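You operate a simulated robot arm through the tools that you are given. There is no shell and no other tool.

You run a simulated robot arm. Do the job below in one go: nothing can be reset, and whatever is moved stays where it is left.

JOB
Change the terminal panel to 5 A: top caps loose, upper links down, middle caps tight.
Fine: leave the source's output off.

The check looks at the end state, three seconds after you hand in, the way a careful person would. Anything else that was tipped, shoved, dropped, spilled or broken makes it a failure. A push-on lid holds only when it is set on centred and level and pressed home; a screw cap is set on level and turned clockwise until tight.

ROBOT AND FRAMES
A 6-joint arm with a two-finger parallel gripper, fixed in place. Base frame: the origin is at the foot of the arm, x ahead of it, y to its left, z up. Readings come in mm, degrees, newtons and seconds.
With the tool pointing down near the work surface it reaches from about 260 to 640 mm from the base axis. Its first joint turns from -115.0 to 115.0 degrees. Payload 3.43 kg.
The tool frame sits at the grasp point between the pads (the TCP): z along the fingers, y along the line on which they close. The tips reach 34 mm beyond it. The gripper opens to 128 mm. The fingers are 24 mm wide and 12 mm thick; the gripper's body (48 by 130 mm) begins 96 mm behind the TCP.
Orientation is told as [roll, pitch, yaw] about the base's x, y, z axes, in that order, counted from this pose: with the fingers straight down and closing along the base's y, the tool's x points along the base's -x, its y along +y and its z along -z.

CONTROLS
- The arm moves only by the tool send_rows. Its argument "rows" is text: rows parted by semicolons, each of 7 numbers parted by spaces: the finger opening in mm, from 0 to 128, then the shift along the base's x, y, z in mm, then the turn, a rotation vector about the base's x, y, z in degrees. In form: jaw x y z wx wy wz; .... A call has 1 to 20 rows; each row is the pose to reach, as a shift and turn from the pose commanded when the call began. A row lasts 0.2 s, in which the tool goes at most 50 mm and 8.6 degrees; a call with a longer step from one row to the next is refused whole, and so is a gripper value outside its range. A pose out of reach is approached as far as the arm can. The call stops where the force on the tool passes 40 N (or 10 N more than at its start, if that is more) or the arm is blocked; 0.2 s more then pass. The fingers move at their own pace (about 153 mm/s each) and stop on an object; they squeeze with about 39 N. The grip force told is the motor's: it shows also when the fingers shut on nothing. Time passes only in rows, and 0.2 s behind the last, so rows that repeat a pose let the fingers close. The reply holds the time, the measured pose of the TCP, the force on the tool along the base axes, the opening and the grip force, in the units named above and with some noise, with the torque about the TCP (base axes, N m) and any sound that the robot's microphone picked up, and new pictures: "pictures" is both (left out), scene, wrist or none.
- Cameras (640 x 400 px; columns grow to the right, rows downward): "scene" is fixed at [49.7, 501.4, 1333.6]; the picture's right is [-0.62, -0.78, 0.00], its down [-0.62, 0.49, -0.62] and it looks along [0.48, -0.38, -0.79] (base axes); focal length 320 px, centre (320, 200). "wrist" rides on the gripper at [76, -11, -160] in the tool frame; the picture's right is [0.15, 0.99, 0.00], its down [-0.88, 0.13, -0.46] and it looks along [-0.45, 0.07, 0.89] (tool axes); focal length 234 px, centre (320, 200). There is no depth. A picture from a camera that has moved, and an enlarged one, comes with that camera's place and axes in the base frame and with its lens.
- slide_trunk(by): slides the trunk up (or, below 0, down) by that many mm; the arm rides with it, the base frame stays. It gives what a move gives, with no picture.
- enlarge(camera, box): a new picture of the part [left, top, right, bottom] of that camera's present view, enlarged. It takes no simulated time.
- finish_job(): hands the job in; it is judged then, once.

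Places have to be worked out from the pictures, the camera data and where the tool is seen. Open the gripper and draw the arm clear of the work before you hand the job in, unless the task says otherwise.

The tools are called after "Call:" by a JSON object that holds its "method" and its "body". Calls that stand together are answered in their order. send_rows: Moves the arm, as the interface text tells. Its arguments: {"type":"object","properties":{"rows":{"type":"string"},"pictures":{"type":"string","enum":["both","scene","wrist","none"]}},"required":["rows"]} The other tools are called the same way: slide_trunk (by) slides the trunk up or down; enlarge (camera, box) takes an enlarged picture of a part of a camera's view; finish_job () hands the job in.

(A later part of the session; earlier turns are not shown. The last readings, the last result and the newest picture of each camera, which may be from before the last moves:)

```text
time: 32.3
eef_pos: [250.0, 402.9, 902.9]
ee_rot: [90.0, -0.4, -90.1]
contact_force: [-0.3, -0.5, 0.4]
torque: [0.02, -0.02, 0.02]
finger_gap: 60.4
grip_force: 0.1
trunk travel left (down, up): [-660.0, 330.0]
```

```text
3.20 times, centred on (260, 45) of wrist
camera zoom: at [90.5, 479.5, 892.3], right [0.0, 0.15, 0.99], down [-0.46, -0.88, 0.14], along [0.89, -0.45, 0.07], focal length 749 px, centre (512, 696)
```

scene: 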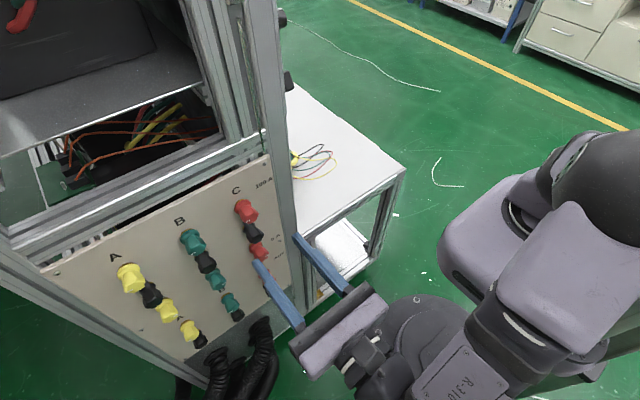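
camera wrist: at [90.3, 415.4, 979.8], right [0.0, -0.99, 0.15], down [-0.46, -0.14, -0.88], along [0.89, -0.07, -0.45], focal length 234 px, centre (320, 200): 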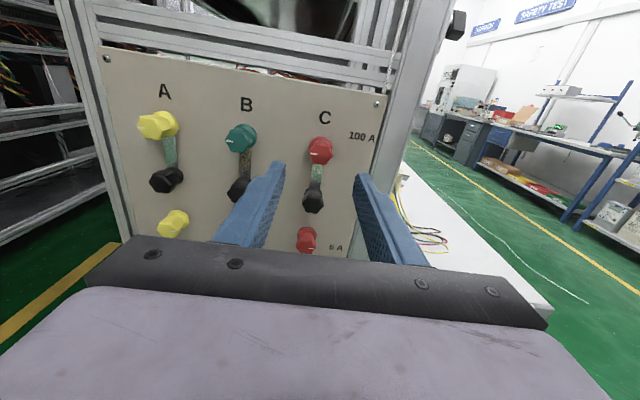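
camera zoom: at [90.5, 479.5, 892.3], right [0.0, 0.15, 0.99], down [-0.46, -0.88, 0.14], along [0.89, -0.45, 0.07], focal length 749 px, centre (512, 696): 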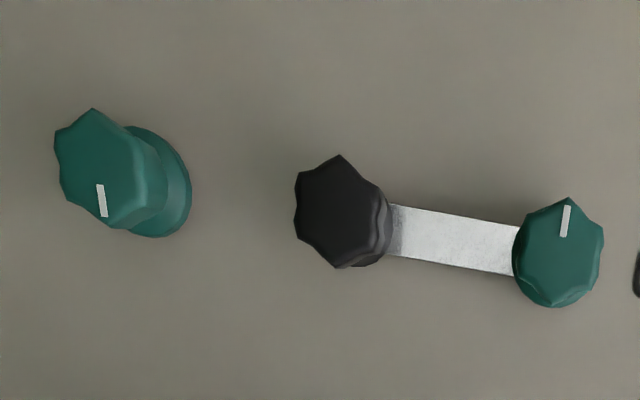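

Refined triangulation puts the panel face at x≈392 and the C top cap's axis at y≈403.3, z≈904, with its end at x≈354. I roll back to −30° (the start of the loosening stroke) at standoff.

Call:
{"method": "send_rows", "body": {"rows": "60 0 0 0 8 0 0; 60 0 0 0 16 0 0; 60 0 0 0 24 0 0; 60 0 0 0 32 0 0; 60 0 0 0 40 0 0; 60 0 0 0 48 0 0; 60 0 0 0 56 0 0; 60 0 0 0 64 0 0; 60 0 0 0 72 0 0; 60 0 0 0 80 0 0; 60 0 0 0 88 0 0; 60 0 0 0 90 0 0; 60 0 0 0 90 0 0"}}

Call:
{"method": "enlarge", "body": {"camera": "wrist", "box": [280, 120, 360, 220]}}

Call:
{"method": "enlarge", "body": {"camera": "wrist", "box": [130, 100, 190, 200]}}

Call:
{"method": "enlarge", "body": {"camera": "wrist", "box": [200, 110, 280, 210]}}

```text
time: 35.1
eef_pos: [250.8, 402.2, 902.6]
ee_rot: [82.3, 89.8, -97.7]
contact_force: [-0.2, 0.3, -1.0]
torque: [0.04, 0.0, 0.0]
finger_gap: 60.0
grip_force: 0.0
trunk travel left (down, up): [-660.0, 330.0]
camera wrist: at [90.3, 415.2, 979.8], right [0.0, -0.99, 0.15], down [-0.46, -0.13, -0.88], along [0.89, -0.07, -0.45], focal length 234 px, centre (320, 200)
```

scene: 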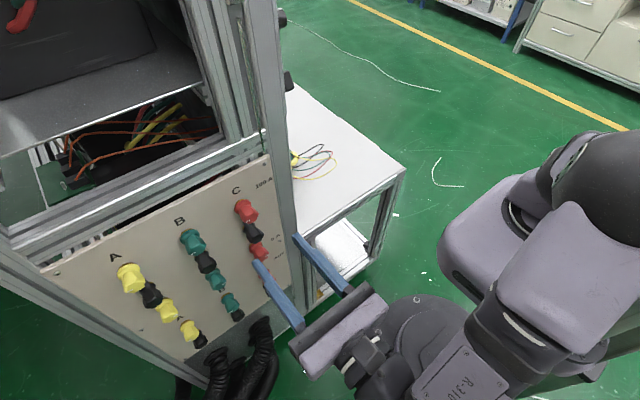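
wrist: 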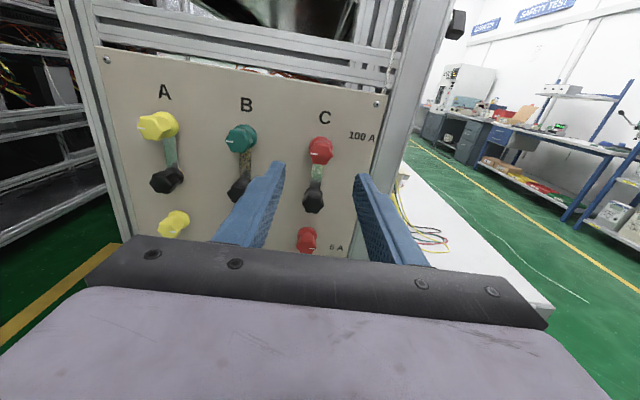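

```text
4.00 times, centred on (320, 170) of wrist
camera zoom: at [90.3, 415.2, 979.8], right [0.0, -0.99, 0.15], down [-0.46, -0.13, -0.88], along [0.89, -0.07, -0.45], focal length 937 px, centre (320, 320)
```

zoom: 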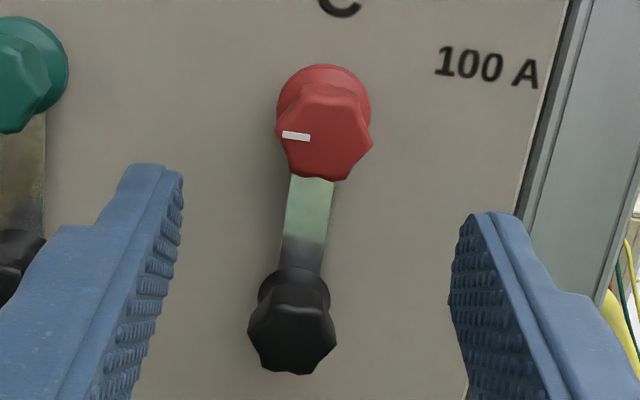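

```text
4.00 times, centred on (160, 150) of wrist
camera zoom: at [90.3, 415.2, 979.8], right [0.0, -0.99, 0.15], down [-0.46, -0.13, -0.88], along [0.89, -0.07, -0.45], focal length 937 px, centre (960, 400)
```

zoom: 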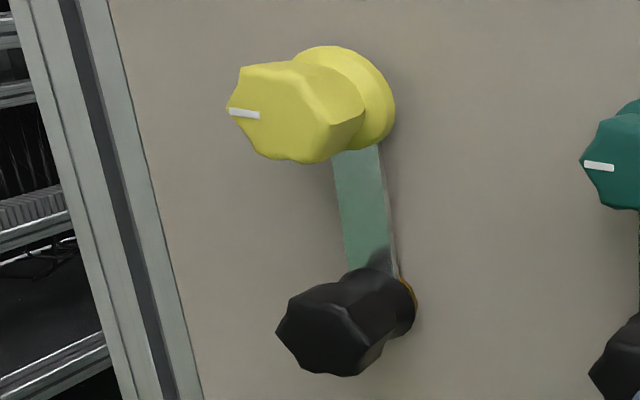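

```text
4.00 times, centred on (240, 160) of wrist
camera zoom: at [90.3, 415.2, 979.8], right [0.0, -0.99, 0.15], down [-0.46, -0.13, -0.88], along [0.89, -0.07, -0.45], focal length 937 px, centre (640, 360)
```

zoom: 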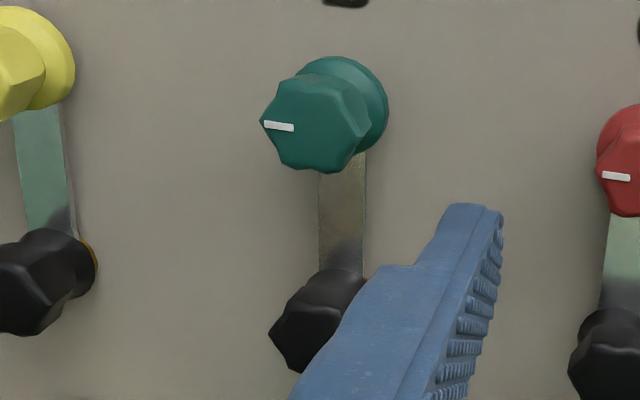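

Refined positions are C top (360, 403.1, 904.3), black (367, 403, 835.3) and middle (361, 403, 766.5), with columns B at y≈498 and A at y≈592.5. I roll back to −30° and move up to just short of the C top cap.

Call:
{"method": "send_rows", "body": {"rows": "60 0 0 0 8 0 0; 60 0 0 0 16 0 0; 60 0 0 0 24 0 0; 60 0 0 0 32 0 0; 60 0 0 0 40 0 0; 60 0 0 0 48 0 0; 60 0 0 0 56 0 0; 60 0 0 0 64 0 0; 60 0 0 0 72 0 0; 60 0 0 0 80 0 0; 60 0 0 0 88 0 0; 60 0 0 0 96 0 0; 60 0 0 0 104 0 0; 60 0 0 0 112 0 0; 60 0 0 0 120 0 0; 60 10 -0.5 1 128 0 0; 60 25 -0.5 1 136 0 0; 60 40 -0.5 1 144 0 0; 60 55 -0.5 1 150 0 0; 60 55 -0.5 1 150 0 0"}}

Call:
{"method": "enlarge", "body": {"camera": "wrist", "box": [260, 100, 380, 220]}}

Call:
{"method": "enlarge", "body": {"camera": "scene", "box": [220, 180, 300, 260]}}

```text
time: 39.3
eef_pos: [305.8, 403.0, 903.9]
ee_rot: [-90.0, -59.8, 90.1]
contact_force: [0.1, 0.1, 0.1]
torque: [0.0, -0.01, 0.0]
finger_gap: 59.7
grip_force: 0.2
trunk travel left (down, up): [-660.0, 330.0]
camera wrist: at [146.0, 355.4, 845.4], right [0.0, 0.78, -0.62], down [-0.46, 0.56, 0.7], along [0.89, 0.28, 0.36], focal length 234 px, centre (320, 200)
```

scene: 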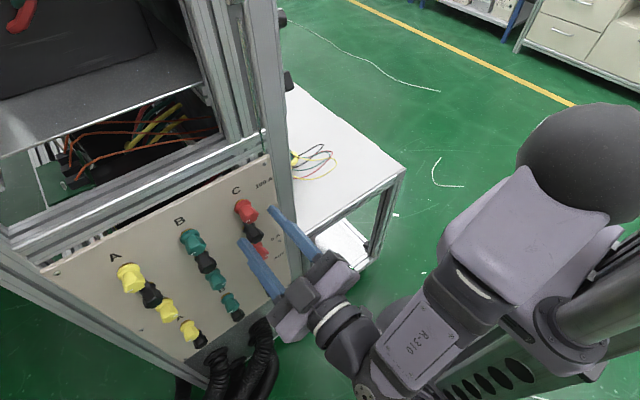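
wrist: 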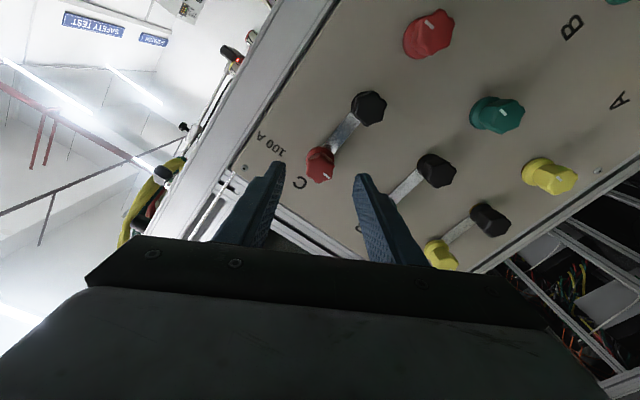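

```text
3.33 times, centred on (320, 160) of wrist
camera zoom: at [146.0, 355.4, 845.4], right [0.0, 0.78, -0.62], down [-0.46, 0.56, 0.7], along [0.89, 0.28, 0.36], focal length 781 px, centre (320, 333)
```

zoom: 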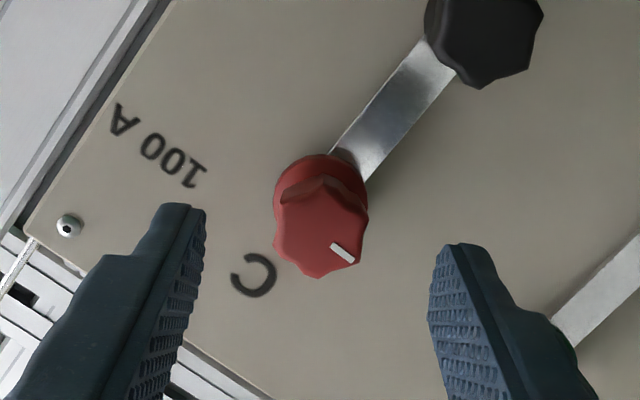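

```text
5.00 times, centred on (260, 220) of scene
camera zoom: at [49.7, 501.4, 1333.6], right [-0.62, -0.78, 0.0], down [-0.62, 0.49, -0.62], along [0.48, -0.38, -0.79], focal length 1599 px, centre (620, 100)
```

zoom: 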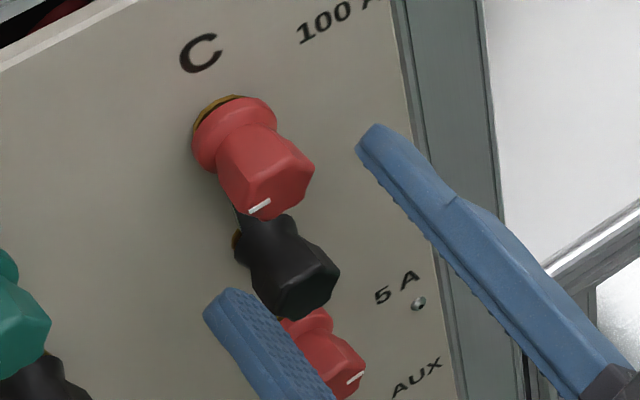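

The cap sits within about 1 mm of the grip axis. I advance so the tips reach x≈376, level with the knob's lobes and short of the flange, with a small centring correction.

Call:
{"method": "send_rows", "body": {"rows": "52 8 0.4 -0.1 0 0 0; 52 16 0.4 -0.1 0 0 0; 52 24 0.4 -0.1 0 0 0; 52 30 0.4 -0.1 0 0 0; 52 36 0.4 -0.1 0 0 0; 52 36 0.4 -0.1 0 0 0"}}

Call:
{"method": "enlarge", "body": {"camera": "wrist", "box": [260, 120, 380, 220]}}

Call:
{"method": "enlarge", "body": {"camera": "scene", "box": [220, 180, 290, 250]}}

```text
time: 40.7
eef_pos: [341.7, 403.0, 904.1]
ee_rot: [-90.0, -59.7, 90.1]
contact_force: [-1.1, -0.9, 0.5]
torque: [0.0, -0.02, -0.01]
finger_gap: 52.0
grip_force: 0.1
trunk travel left (down, up): [-660.0, 330.0]
camera wrist: at [181.4, 355.9, 845.1], right [0.0, 0.78, -0.63], down [-0.46, 0.56, 0.69], along [0.89, 0.29, 0.36], focal length 234 px, centre (320, 200)
```

scene: 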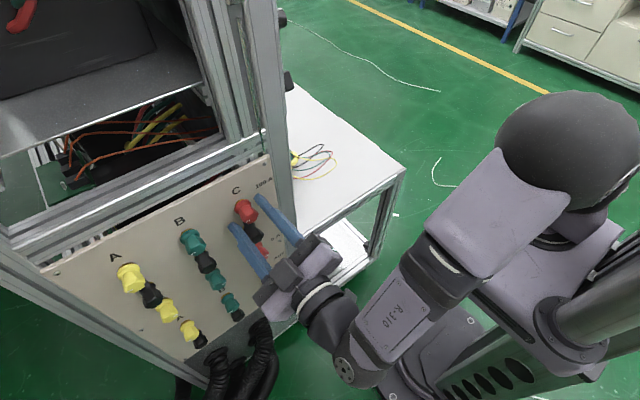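
wrist: 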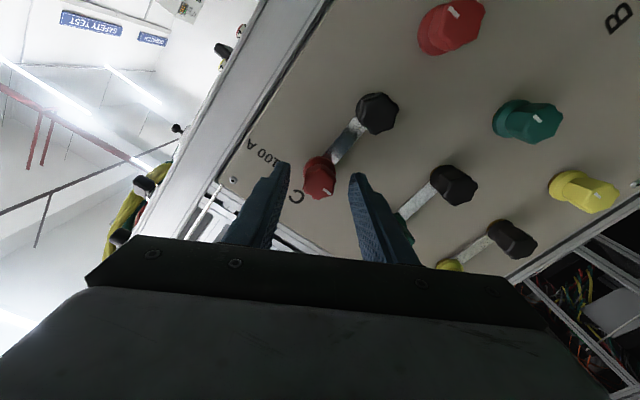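

```text
4.00 times, centred on (320, 170) of wrist
camera zoom: at [181.4, 355.9, 845.1], right [0.0, 0.78, -0.63], down [-0.46, 0.56, 0.69], along [0.89, 0.29, 0.36], focal length 937 px, centre (320, 320)
```

zoom: 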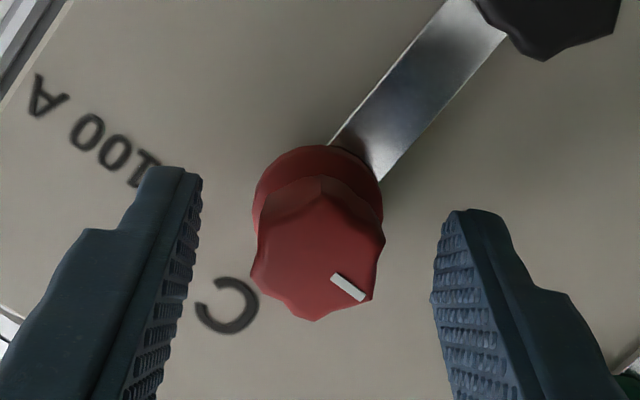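

```text
5.71 times, centred on (255, 215) of scene
camera zoom: at [49.7, 501.4, 1333.6], right [-0.62, -0.78, 0.0], down [-0.62, 0.49, -0.62], along [0.48, -0.38, -0.79], focal length 1827 px, centre (691, 114)
```

zoom: 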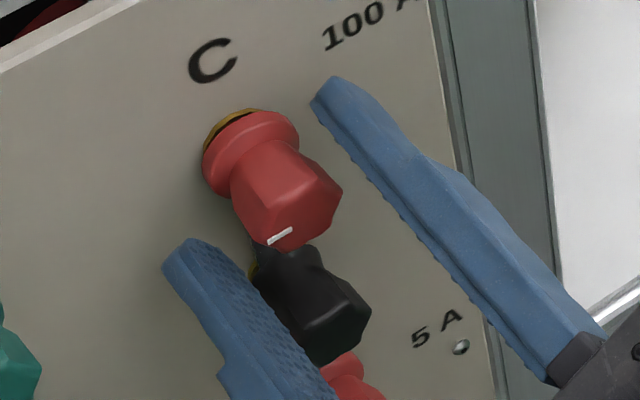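

The fingers straddle the knob with the tips level with the lobes. I close the grip and read the forces.

Call:
{"method": "send_rows", "body": {"rows": "10 0 0 0 0 0 0; 10 0 0 0 0 0 0; 10 0 0 0 0 0 0"}}

Call:
{"method": "enlarge", "body": {"camera": "wrist", "box": [260, 120, 380, 220]}}

Call:
{"method": "enlarge", "body": {"camera": "scene", "box": [220, 180, 290, 250]}}

```text
time: 41.5
eef_pos: [340.4, 403.7, 903.4]
ee_rot: [-90.2, -59.7, 90.0]
contact_force: [2.2, -3.4, 0.5]
torque: [-0.03, -0.15, -0.03]
finger_gap: 24.9
grip_force: 45.3
trunk travel left (down, up): [-660.0, 330.0]
camera wrist: at [181.3, 355.4, 845.4], right [0.0, 0.78, -0.63], down [-0.46, 0.56, 0.69], along [0.89, 0.28, 0.36], focal length 234 px, centre (320, 200)
```

scene: 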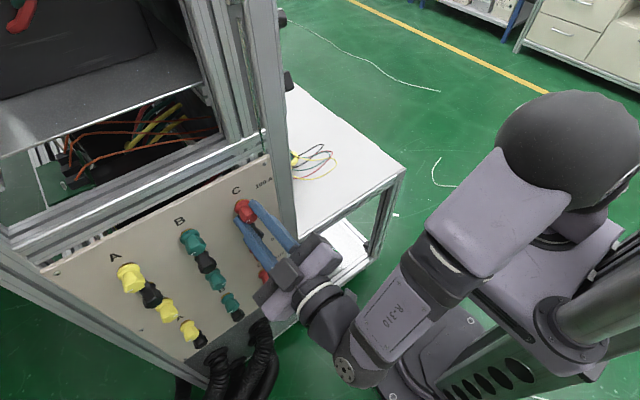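
wrist: 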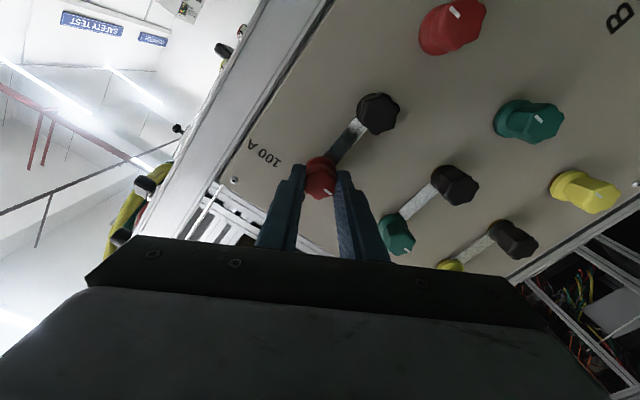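

```text
4.00 times, centred on (320, 170) of wrist
camera zoom: at [181.3, 355.4, 845.4], right [0.0, 0.78, -0.63], down [-0.46, 0.56, 0.69], along [0.89, 0.28, 0.36], focal length 937 px, centre (320, 320)
```

zoom: 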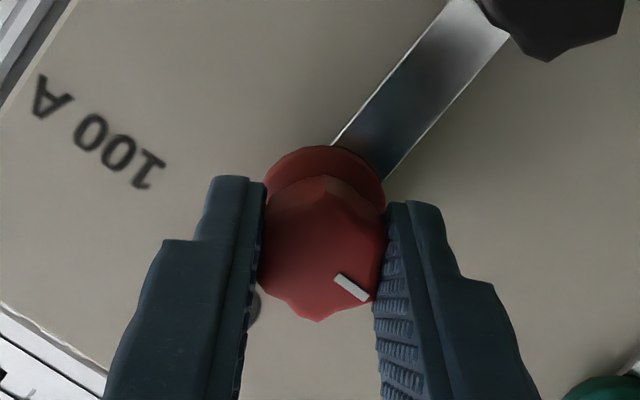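

```text
5.71 times, centred on (255, 215) of scene
camera zoom: at [49.7, 501.4, 1333.6], right [-0.62, -0.78, 0.0], down [-0.62, 0.49, -0.62], along [0.48, -0.38, -0.79], focal length 1827 px, centre (691, 114)
```

zoom: 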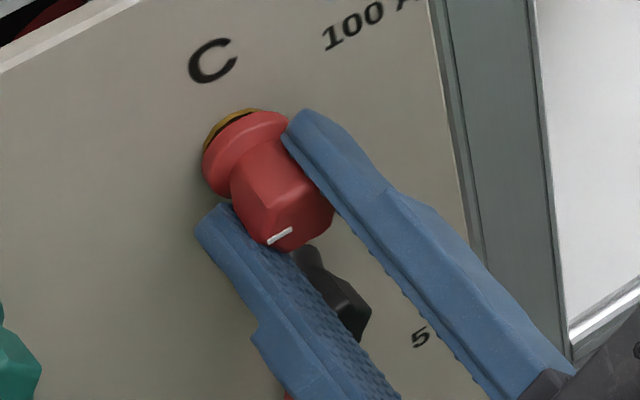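

The grip is solid on the flats (24.9 mm) with almost no side force. I turn counter-clockwise, as seen facing the panel (negative about +x), in a first short stroke.

Call:
{"method": "send_rows", "body": {"rows": "10 0 0 0 -5 0 0; 10 0 0 0 -10 0 0; 10 0 0 0 -15 0 0; 10 0 0 0 -20 0 0; 10 0 0 0 -25 0 0; 10 0 0 0 -30 0 0; 10 0 0 0 -30 0 0"}}

Call:
{"method": "enlarge", "body": {"camera": "wrist", "box": [260, 120, 380, 220]}}

Call:
{"method": "enlarge", "body": {"camera": "scene", "box": [220, 180, 290, 250]}}

```text
time: 43.1
eef_pos: [341.6, 403.0, 903.6]
ee_rot: [-90.0, -29.6, 90.0]
contact_force: [0.4, 1.9, 2.1]
torque: [-0.01, 0.02, 0.14]
finger_gap: 25.0
grip_force: 45.0
trunk travel left (down, up): [-660.0, 330.0]
camera wrist: at [181.4, 332.0, 877.1], right [0.0, 0.36, -0.93], down [-0.46, 0.83, 0.32], along [0.89, 0.43, 0.17], focal length 234 px, centre (320, 200)
```

scene: 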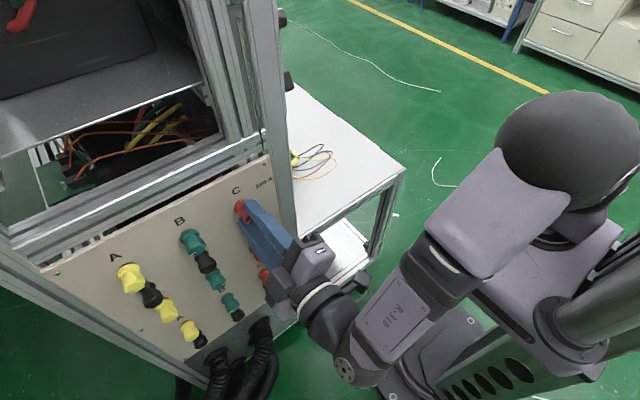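
wrist: 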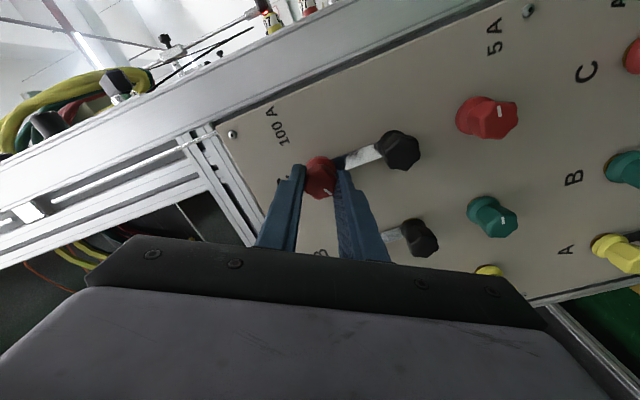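

```text
4.00 times, centred on (320, 170) of wrist
camera zoom: at [181.4, 332.0, 877.1], right [0.0, 0.36, -0.93], down [-0.46, 0.83, 0.32], along [0.89, 0.43, 0.17], focal length 937 px, centre (320, 320)
```

zoom: 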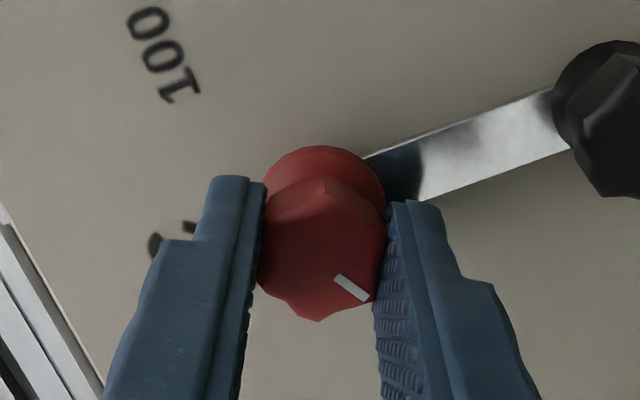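

```text
5.71 times, centred on (255, 215) of scene
camera zoom: at [49.7, 501.4, 1333.6], right [-0.62, -0.78, 0.0], down [-0.62, 0.49, -0.62], along [0.48, -0.38, -0.79], focal length 1827 px, centre (691, 114)
```

zoom: 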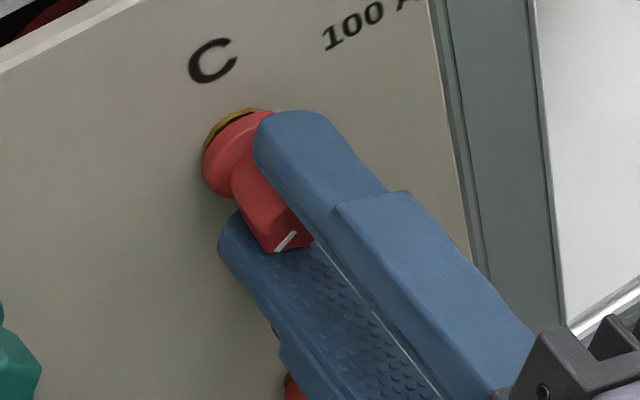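

The knob turned with the fingers at almost no torque, and the link stayed put. I continue loosening by another 150°.

Call:
{"method": "send_rows", "body": {"rows": "10 0 0 0 -8 0 0; 10 0 0 0 -16 0 0; 10 0 0 0 -24 0 0; 10 0 0 0 -32 0 0; 10 0 0 0 -40 0 0; 10 0 0 0 -48 0 0; 10 0 0 0 -56 0 0; 10 0 0 0 -64 0 0; 10 0 0 0 -72 0 0; 10 0 0 0 -80 0 0; 10 0 0 0 -88 0 0; 10 0 0 0 -96 0 0; 10 0 0 0 -104 0 0; 10 0 0 0 -112 0 0; 10 0 0 0 -120 0 0; 10 0 0 0 -128 0 0; 10 0 0 0 -136 0 0; 10 0 0 0 -144 0 0; 10 0 0 0 -150 0 0; 10 0 0 0 -150 0 0"}}

Call:
{"method": "enlarge", "body": {"camera": "wrist", "box": [260, 120, 380, 220]}}

Call:
{"method": "enlarge", "body": {"camera": "scene", "box": [220, 180, 290, 250]}}

```text
time: 47.3
eef_pos: [341.5, 401.3, 901.7]
ee_rot: [89.5, 59.5, -90.8]
contact_force: [-10.0, -11.8, -22.4]
torque: [0.01, -0.05, 0.03]
finger_gap: 25.2
grip_force: 45.1
trunk travel left (down, up): [-660.0, 330.0]
camera wrist: at [181.9, 450.9, 963.9], right [0.0, -0.78, 0.63], down [-0.46, -0.56, -0.69], along [0.89, -0.29, -0.36], focal length 234 px, centre (320, 200)
```

scene: 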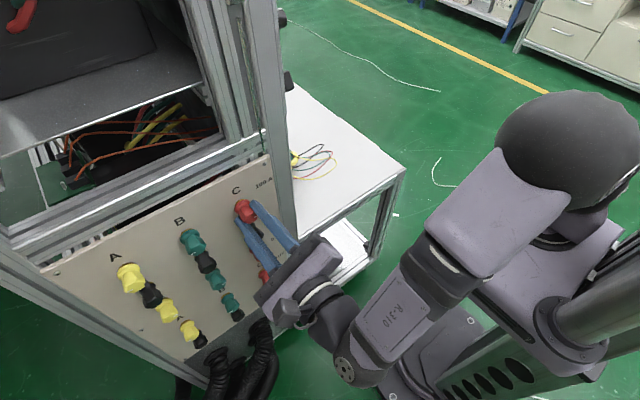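
wrist: 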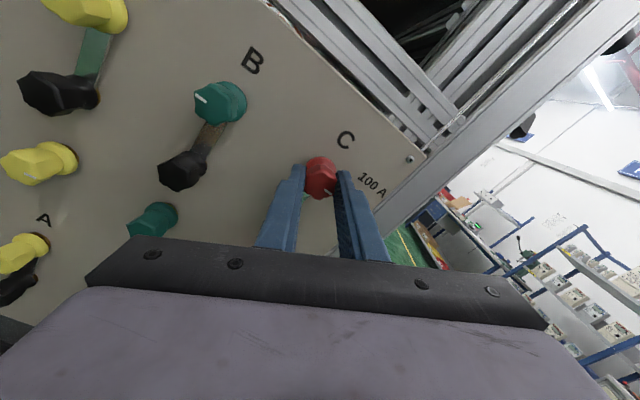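

```text
4.00 times, centred on (320, 170) of wrist
camera zoom: at [181.9, 450.9, 963.9], right [0.0, -0.78, 0.63], down [-0.46, -0.56, -0.69], along [0.89, -0.29, -0.36], focal length 937 px, centre (320, 320)
```

zoom: 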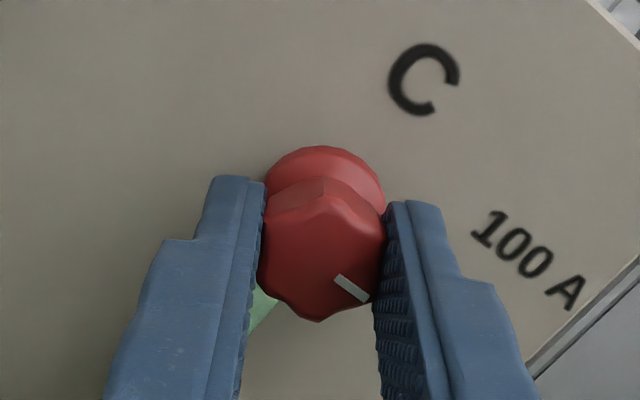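

```text
5.71 times, centred on (255, 215) of scene
camera zoom: at [49.7, 501.4, 1333.6], right [-0.62, -0.78, 0.0], down [-0.62, 0.49, -0.62], along [0.48, -0.38, -0.79], focal length 1827 px, centre (691, 114)
```

zoom: 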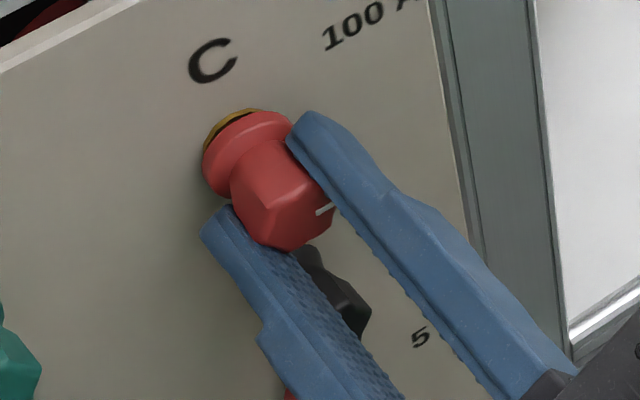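

It's turning freely. The side force comes from the cap's axis being about 1 mm lower and to the right of my tool axis (true axis ≈ y 402.4, z 902.8). I finish the stroke while shifting onto that axis.

Call:
{"method": "send_rows", "body": {"rows": "10 0 -0.5 -0.5 -6 0 0; 10 0 -1 -1 -12 0 0; 10 0 -1 -1 -20 0 0; 10 0 -1 -1 -28 0 0; 10 0 -1 -1 -36 0 0; 10 0 -1 -1 -44 0 0; 10 0 -1 -1 -52 0 0; 10 0 -1 -1 -60 0 0; 10 0 -1 -1 -60 0 0"}}

Call:
{"method": "enlarge", "body": {"camera": "wrist", "box": [240, 100, 400, 220]}}

Call:
{"method": "enlarge", "body": {"camera": "scene", "box": [232, 194, 262, 214]}}

```text
time: 49.3
eef_pos: [340.6, 400.8, 903.2]
ee_rot: [90.2, -0.4, -90.1]
contact_force: [0.3, 0.8, -1.9]
torque: [0.4, 0.01, -0.01]
finger_gap: 25.1
grip_force: 44.7
trunk travel left (down, up): [-660.0, 330.0]
camera wrist: at [181.5, 478.6, 892.3], right [0.0, 0.15, 0.99], down [-0.46, -0.88, 0.14], along [0.89, -0.45, 0.07], focal length 234 px, centre (320, 200)
```

scene: 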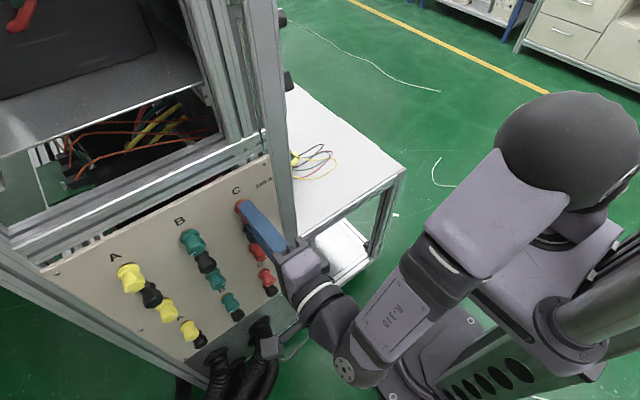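
wrist: 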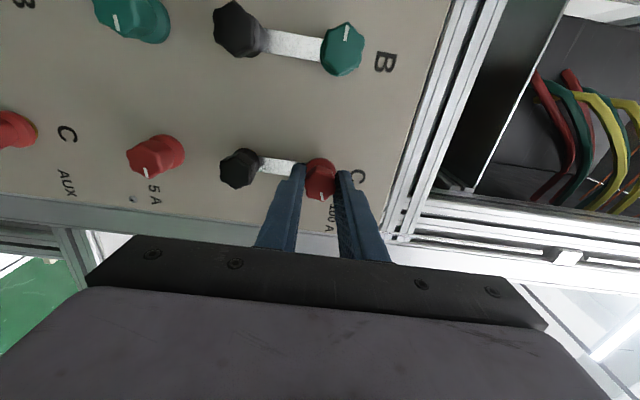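

```text
3.33 times, centred on (320, 160) of wrist
camera zoom: at [181.5, 478.6, 892.3], right [0.0, 0.15, 0.99], down [-0.46, -0.88, 0.14], along [0.89, -0.45, 0.07], focal length 781 px, centre (320, 333)
```

zoom: 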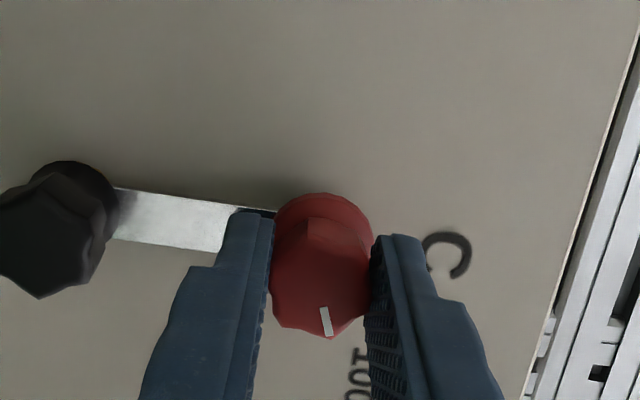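

```text
16.00 times, centred on (247, 204) of scene
camera zoom: at [49.7, 501.4, 1333.6], right [-0.62, -0.78, 0.0], down [-0.62, 0.49, -0.62], along [0.48, -0.38, -0.79], focal length 5117 px, centre (1488, 136)
```

zoom: 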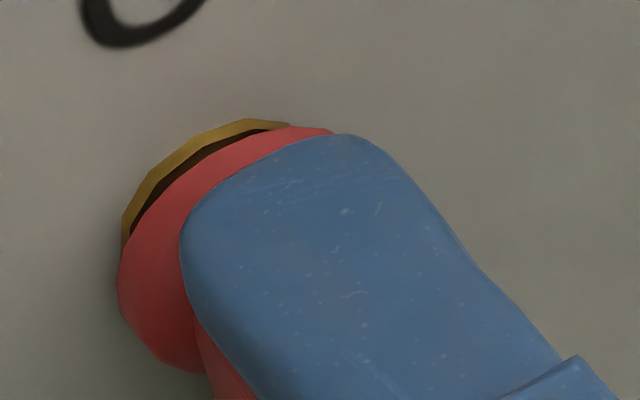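

The knob's mark now points −y: it turned 180° and met its stop while the fingers slipped one lobe. The middle caps sit at that same fully loose position, so half a turn is the whole loosening range. I release and back off to look.

Call:
{"method": "send_rows", "body": {"rows": "52 0 0 0 0 0 0; 52 0 0 0 0 0 0; 52 -10 0 0 0 0 0; 52 -25 0 0 0 0 0; 52 -45 0 0 0 0 0; 52 -70 0 0 0 0 0; 52 -90 0 0 0 0 0; 52 -90 0 0 0 0 0"}}

Call:
{"method": "enlarge", "body": {"camera": "scene", "box": [220, 180, 290, 250]}}

Call:
{"method": "enlarge", "body": {"camera": "wrist", "box": [170, 100, 350, 200]}}

Call:
{"method": "enlarge", "body": {"camera": "scene", "box": [232, 194, 262, 214]}}

```text
time: 51.1
eef_pos: [252.9, 400.7, 902.7]
ee_rot: [89.9, -0.3, -90.1]
contact_force: [-1.3, -0.1, -0.5]
torque: [-0.01, 0.0, -0.03]
finger_gap: 52.1
grip_force: 0.1
trunk travel left (down, up): [-660.0, 330.0]
camera wrist: at [91.3, 478.4, 892.3], right [0.0, 0.15, 0.99], down [-0.46, -0.88, 0.14], along [0.89, -0.45, 0.07], focal length 234 px, centre (320, 200)
```

scene: 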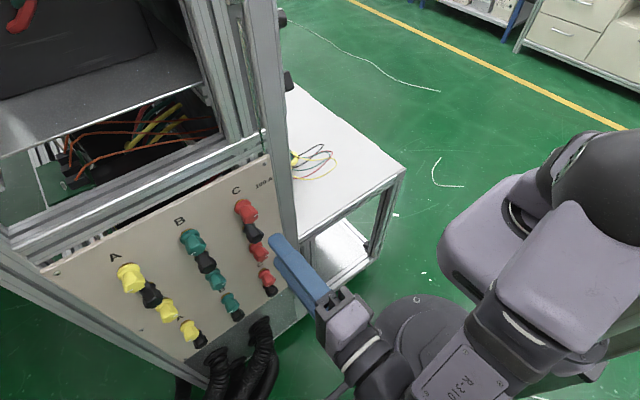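
wrist: 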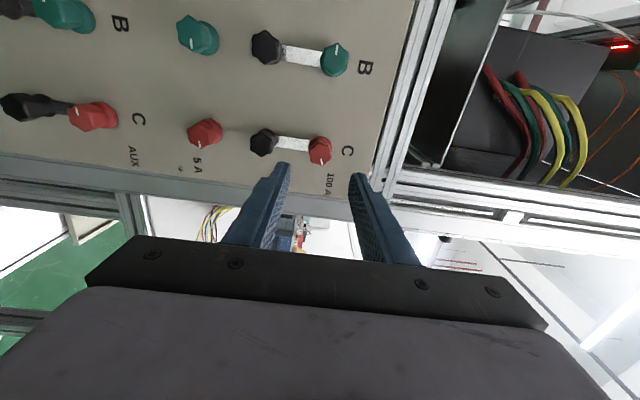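

```text
5.71 times, centred on (255, 215) of scene
camera zoom: at [49.7, 501.4, 1333.6], right [-0.62, -0.78, 0.0], down [-0.62, 0.49, -0.62], along [0.48, -0.38, -0.79], focal length 1827 px, centre (691, 114)
```

zoom: 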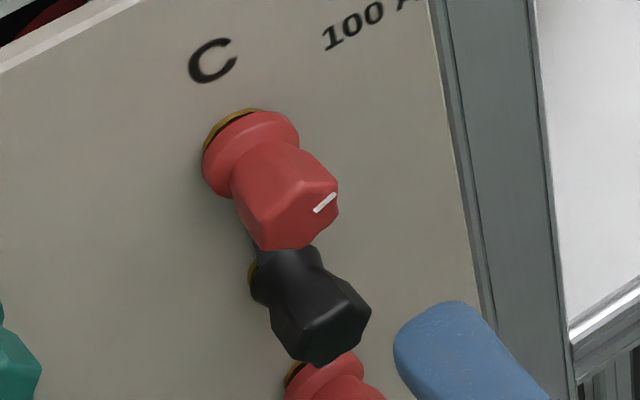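

```text
3.56 times, centred on (260, 150) of wrist
camera zoom: at [91.3, 478.4, 892.3], right [0.0, 0.15, 0.99], down [-0.46, -0.88, 0.14], along [0.89, -0.45, 0.07], focal length 833 px, centre (533, 378)
```

zoom: 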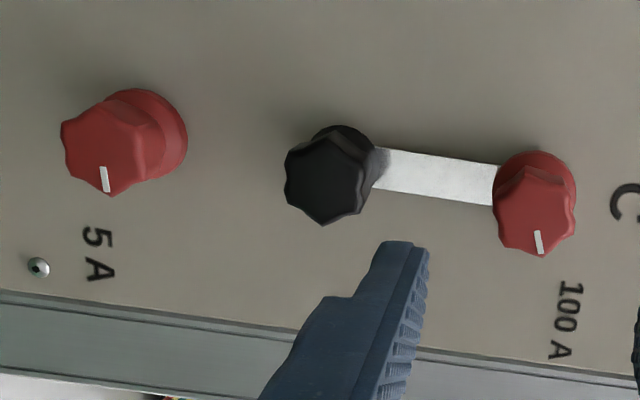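

```text
16.00 times, centred on (247, 204) of scene
camera zoom: at [49.7, 501.4, 1333.6], right [-0.62, -0.78, 0.0], down [-0.62, 0.49, -0.62], along [0.48, -0.38, -0.79], focal length 5117 px, centre (1488, 136)
```

zoom: 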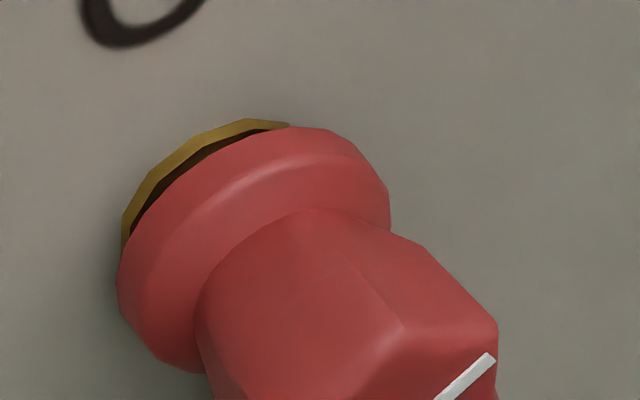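

C top is now loose at its −y stop, with no axial movement. Next is link C. I'll straddle it loosely with the fingers and carry it around the black post through the +y side, away from the right-hand frame post. First I roll back to 0° in standoff and move level with the link's middle.

Call:
{"method": "send_rows", "body": {"rows": "52 0 0 -2 8 0 0; 52 0 0 -4 16 0 0; 52 0 0 -6 24 0 0; 52 0 0 -8 32 0 0; 52 0 0 -10 40 0 0; 52 0 0 -12 48 0 0; 52 0 0 -14 56 0 0; 52 0 0 -16 64 0 0; 52 0 0 -18 72 0 0; 52 0 0 -20 80 0 0; 52 0 0 -22 88 0 0; 52 0 0 -24 96 0 0; 52 0 0 -26 104 0 0; 52 0 0 -28 112 0 0; 52 0 0 -30 120 0 0; 52 0 0 -32 128 0 0; 52 0 0 -34 136 0 0; 52 0 0 -34 144 0 0; 52 0 0 -34 150 0 0; 52 0 0 -34 150 0 0", "pictures": "none"}}

Call:
{"method": "send_rows", "body": {"rows": "45 0 0 0 8 0 0; 40 0 0 0 16 0 0; 35 0 0 0 24 0 0; 30 0 0 0 32 0 0; 28 0 0 0 40 0 0; 28 0 0 0 48 0 0; 28 0 0 0 56 0 0; 28 0 0 0 64 0 0; 28 0 0 0 72 0 0; 28 0 0 0 80 0 0; 28 0 0 0 88 0 0; 28 0 0 0 96 0 0; 28 0 0 0 104 0 0; 28 0 0 0 112 0 0; 28 0 0 0 120 0 0; 28 0 0 0 120 0 0"}}

```text
time: 55.3
eef_pos: [251.3, 401.7, 868.5]
ee_rot: [-90.0, 30.2, 90.1]
contact_force: [-0.3, -0.4, -0.6]
torque: [-0.02, 0.02, 0.01]
finger_gap: 52.0
grip_force: 0.0
trunk travel left (down, up): [-660.0, 330.0]
```

```text
time: 58.7
eef_pos: [250.6, 402.3, 868.7]
ee_rot: [-98.5, -89.8, 98.6]
contact_force: [0.1, -0.5, -0.6]
torque: [-0.02, -0.01, -0.03]
finger_gap: 28.3
grip_force: 0.0
trunk travel left (down, up): [-660.0, 330.0]
camera wrist: at [91.2, 391.0, 793.9], right [0.0, 0.99, -0.15], down [-0.46, 0.13, 0.88], along [0.89, 0.07, 0.45], focal length 234 px, centre (320, 200)
```

scene: 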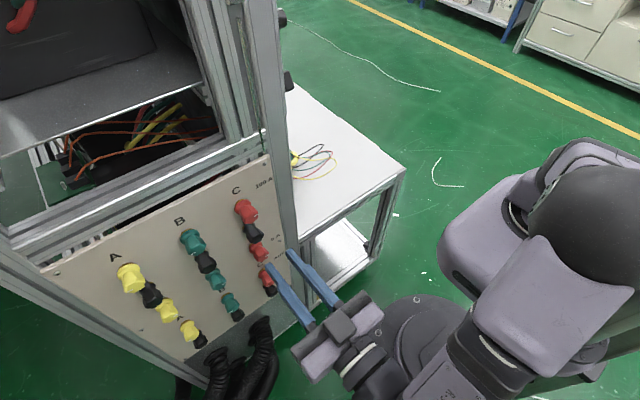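
wrist: 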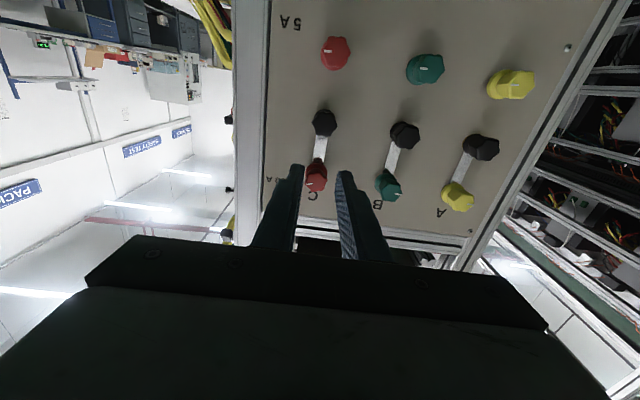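

The link's middle projects right on my tool axis. I zoom to check the alignment between the fingers before advancing.

Call:
{"method": "enlarge", "body": {"camera": "wrist", "box": [280, 100, 360, 200]}}

Call:
{"method": "send_rows", "body": {"rows": "28 15 0 0 0 0 0; 28 30 0 0 0 0 0; 28 45 0 0 0 0 0; 28 60 0 0 0 0 0; 28 72 0 0 0 0 0; 28 82 0 0 0 0 0; 28 82 0 0 0 0 0"}}

Call:
{"method": "enlarge", "body": {"camera": "wrist", "box": [270, 90, 370, 200]}}

Call:
{"method": "enlarge", "body": {"camera": "scene", "box": [220, 180, 290, 250]}}

```text
4.00 times, centred on (320, 150) of wrist
camera zoom: at [91.2, 391.0, 793.9], right [0.0, 0.99, -0.15], down [-0.46, 0.13, 0.88], along [0.89, 0.07, 0.45], focal length 937 px, centre (320, 400)
```

zoom: 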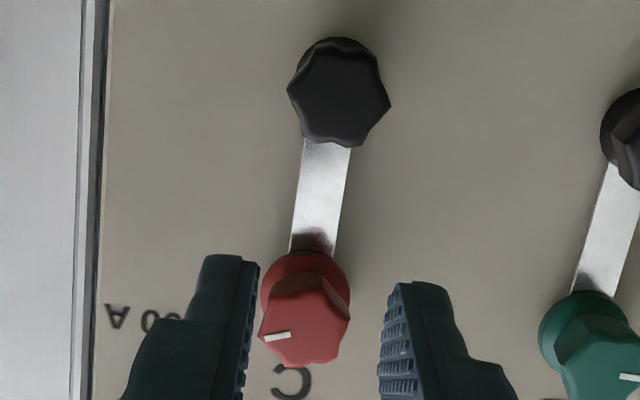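

```text
time: 60.3
eef_pos: [333.0, 401.7, 869.2]
ee_rot: [-95.7, -89.7, 95.7]
contact_force: [-0.3, 0.6, -0.4]
torque: [-0.04, 0.0, 0.04]
finger_gap: 28.0
grip_force: 0.1
trunk travel left (down, up): [-660.0, 330.0]
camera wrist: at [173.8, 390.8, 793.9], right [0.0, 0.99, -0.15], down [-0.46, 0.14, 0.88], along [0.89, 0.07, 0.45], focal length 234 px, centre (320, 200)
```

scene: 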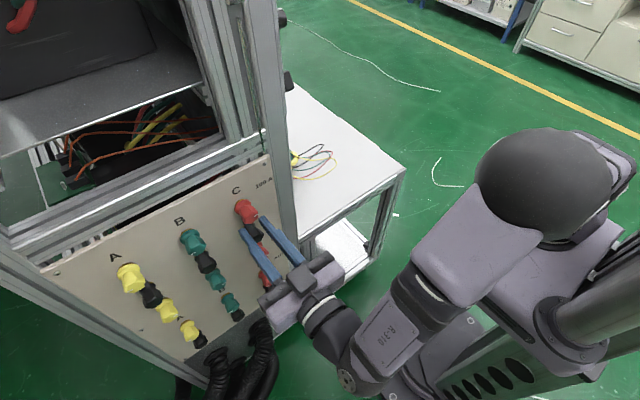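
wrist: 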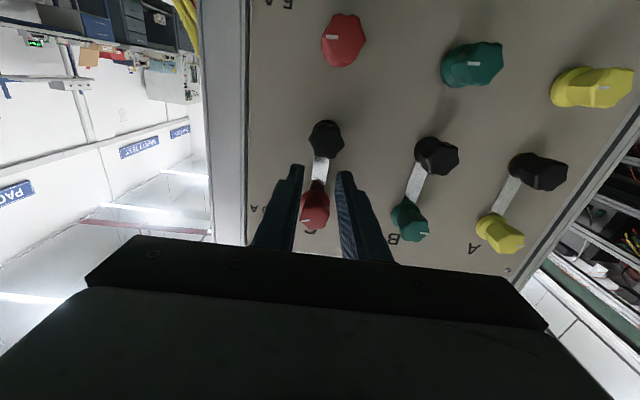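

```text
3.64 times, centred on (320, 145) of wrist
camera zoom: at [173.8, 390.8, 793.9], right [0.0, 0.99, -0.15], down [-0.46, 0.14, 0.88], along [0.89, 0.07, 0.45], focal length 852 px, centre (320, 400)
```

zoom: 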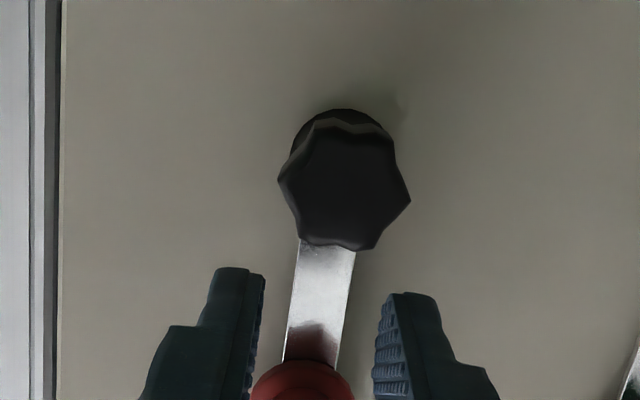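

```text
5.71 times, centred on (255, 215) of scene
camera zoom: at [49.7, 501.4, 1333.6], right [-0.62, -0.78, 0.0], down [-0.62, 0.49, -0.62], along [0.48, -0.38, -0.79], focal length 1827 px, centre (691, 114)
```

zoom: 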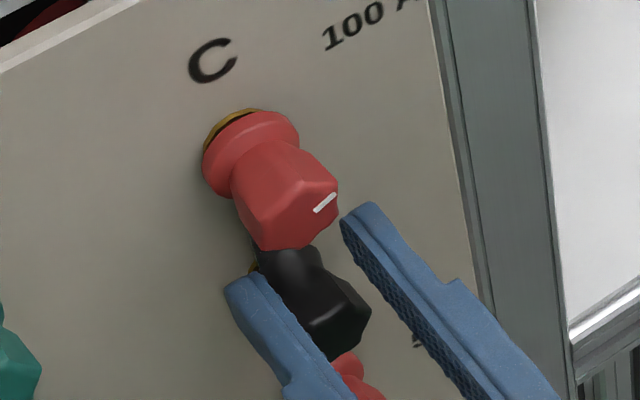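

The fingers straddle the link cleanly. I advance slowly toward the panel to get the tips level with the link, watching the force.

Call:
{"method": "send_rows", "body": {"rows": "28 5 0 0 0 0 0; 28 10 0 0 0 0 0; 28 14 0 0 0 0 0; 28 17 0 0 0 0 0; 28 19 0 0 0 0 0; 28 20 0 0 0 0 0; 28 20 0 0 0 0 0"}}

Call:
{"method": "enlarge", "body": {"camera": "wrist", "box": [270, 90, 370, 200]}}

Call:
{"method": "enlarge", "body": {"camera": "scene", "box": [230, 190, 280, 240]}}

```text
time: 61.9
eef_pos: [352.1, 402.5, 869.1]
ee_rot: [-95.0, -89.6, 95.0]
contact_force: [-0.2, 0.9, 0.0]
torque: [0.02, -0.01, -0.01]
finger_gap: 28.1
grip_force: 0.1
trunk travel left (down, up): [-660.0, 330.0]
camera wrist: at [193.4, 391.2, 793.8], right [0.0, 0.99, -0.15], down [-0.46, 0.14, 0.88], along [0.89, 0.07, 0.45], focal length 234 px, centre (320, 200)
```

scene: 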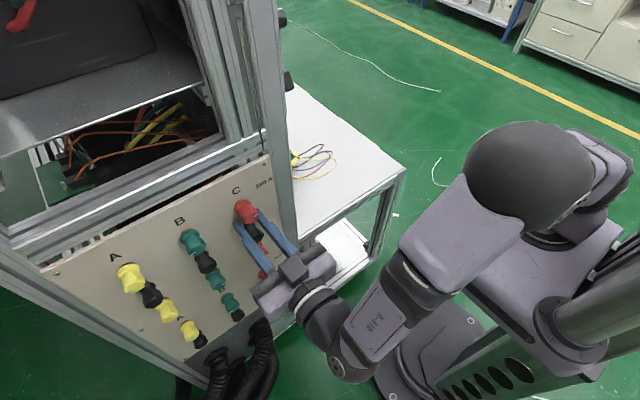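
wrist: 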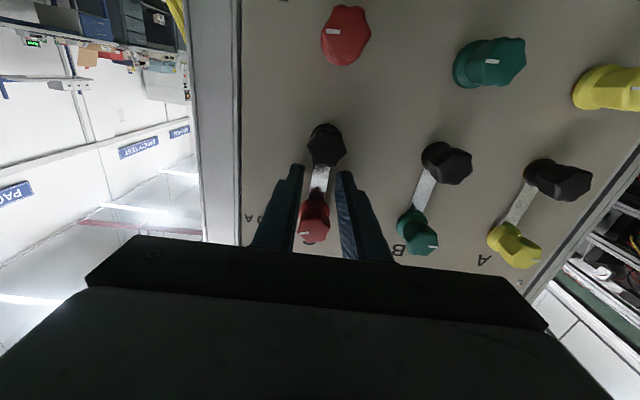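

```text
3.64 times, centred on (320, 145) of wrist
camera zoom: at [193.4, 391.2, 793.8], right [0.0, 0.99, -0.15], down [-0.46, 0.14, 0.88], along [0.89, 0.07, 0.45], focal length 852 px, centre (320, 400)
```

zoom: 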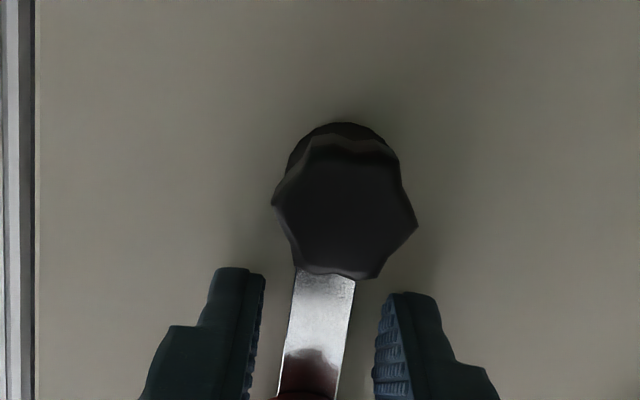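

```text
8.00 times, centred on (255, 215) of scene
camera zoom: at [49.7, 501.4, 1333.6], right [-0.62, -0.78, 0.0], down [-0.62, 0.49, -0.62], along [0.48, -0.38, -0.79], focal length 2558 px, centre (840, 80)
```

zoom: 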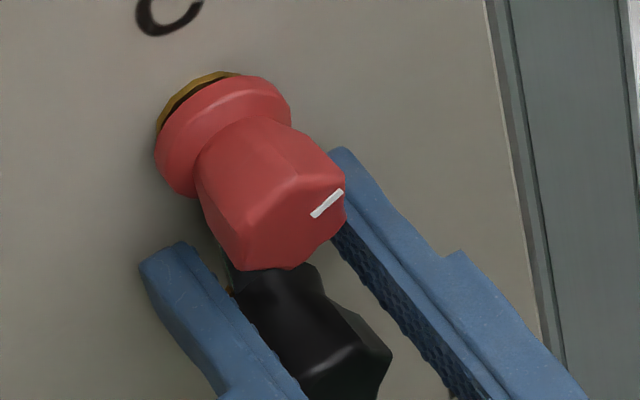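

The tips are at x≈387 with no contact. I close the fingers to see whether they engage the link's edges (about 14 mm wide) or miss in front of it.

Call:
{"method": "send_rows", "body": {"rows": "20 0 0 0 0 0 0; 14 0 0 0 0 0 0; 10 0 0 0 0 0 0; 10 0 0 0 0 0 0", "pictures": "wrist"}}

Call:
{"method": "enlarge", "body": {"camera": "wrist", "box": [270, 90, 370, 200]}}

```text
time: 62.9
eef_pos: [352.8, 403.2, 868.6]
ee_rot: [-95.1, -89.7, 95.1]
contact_force: [0.6, -0.2, -1.2]
torque: [0.23, -0.17, 0.01]
finger_gap: 15.0
grip_force: 45.1
trunk travel left (down, up): [-660.0, 330.0]
camera wrist: at [193.3, 391.1, 793.9], right [0.0, 0.99, -0.15], down [-0.46, 0.14, 0.88], along [0.89, 0.07, 0.45], focal length 234 px, centre (320, 200)
```

wrist: 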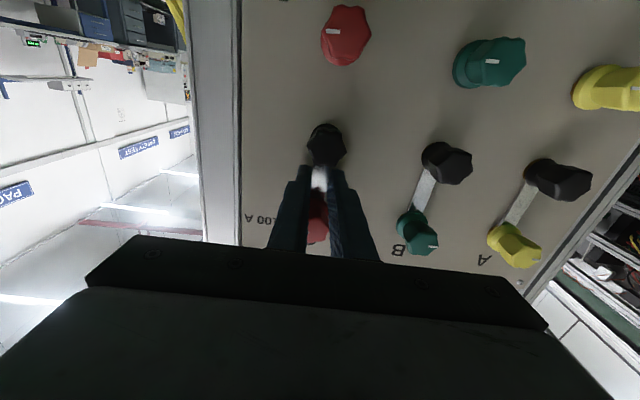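

```text
3.64 times, centred on (320, 145) of wrist
camera zoom: at [193.3, 391.1, 793.9], right [0.0, 0.99, -0.15], down [-0.46, 0.14, 0.88], along [0.89, 0.07, 0.45], focal length 852 px, centre (320, 400)
```

zoom: 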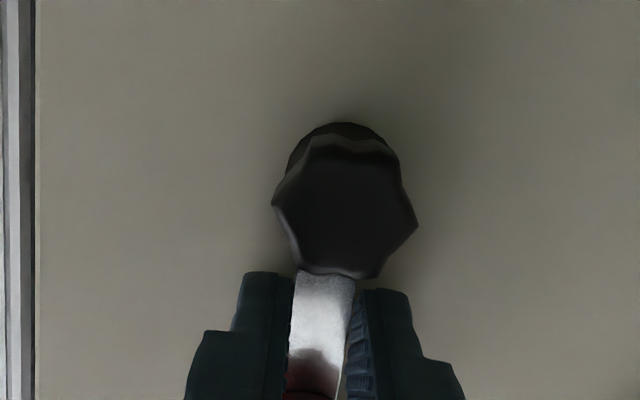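

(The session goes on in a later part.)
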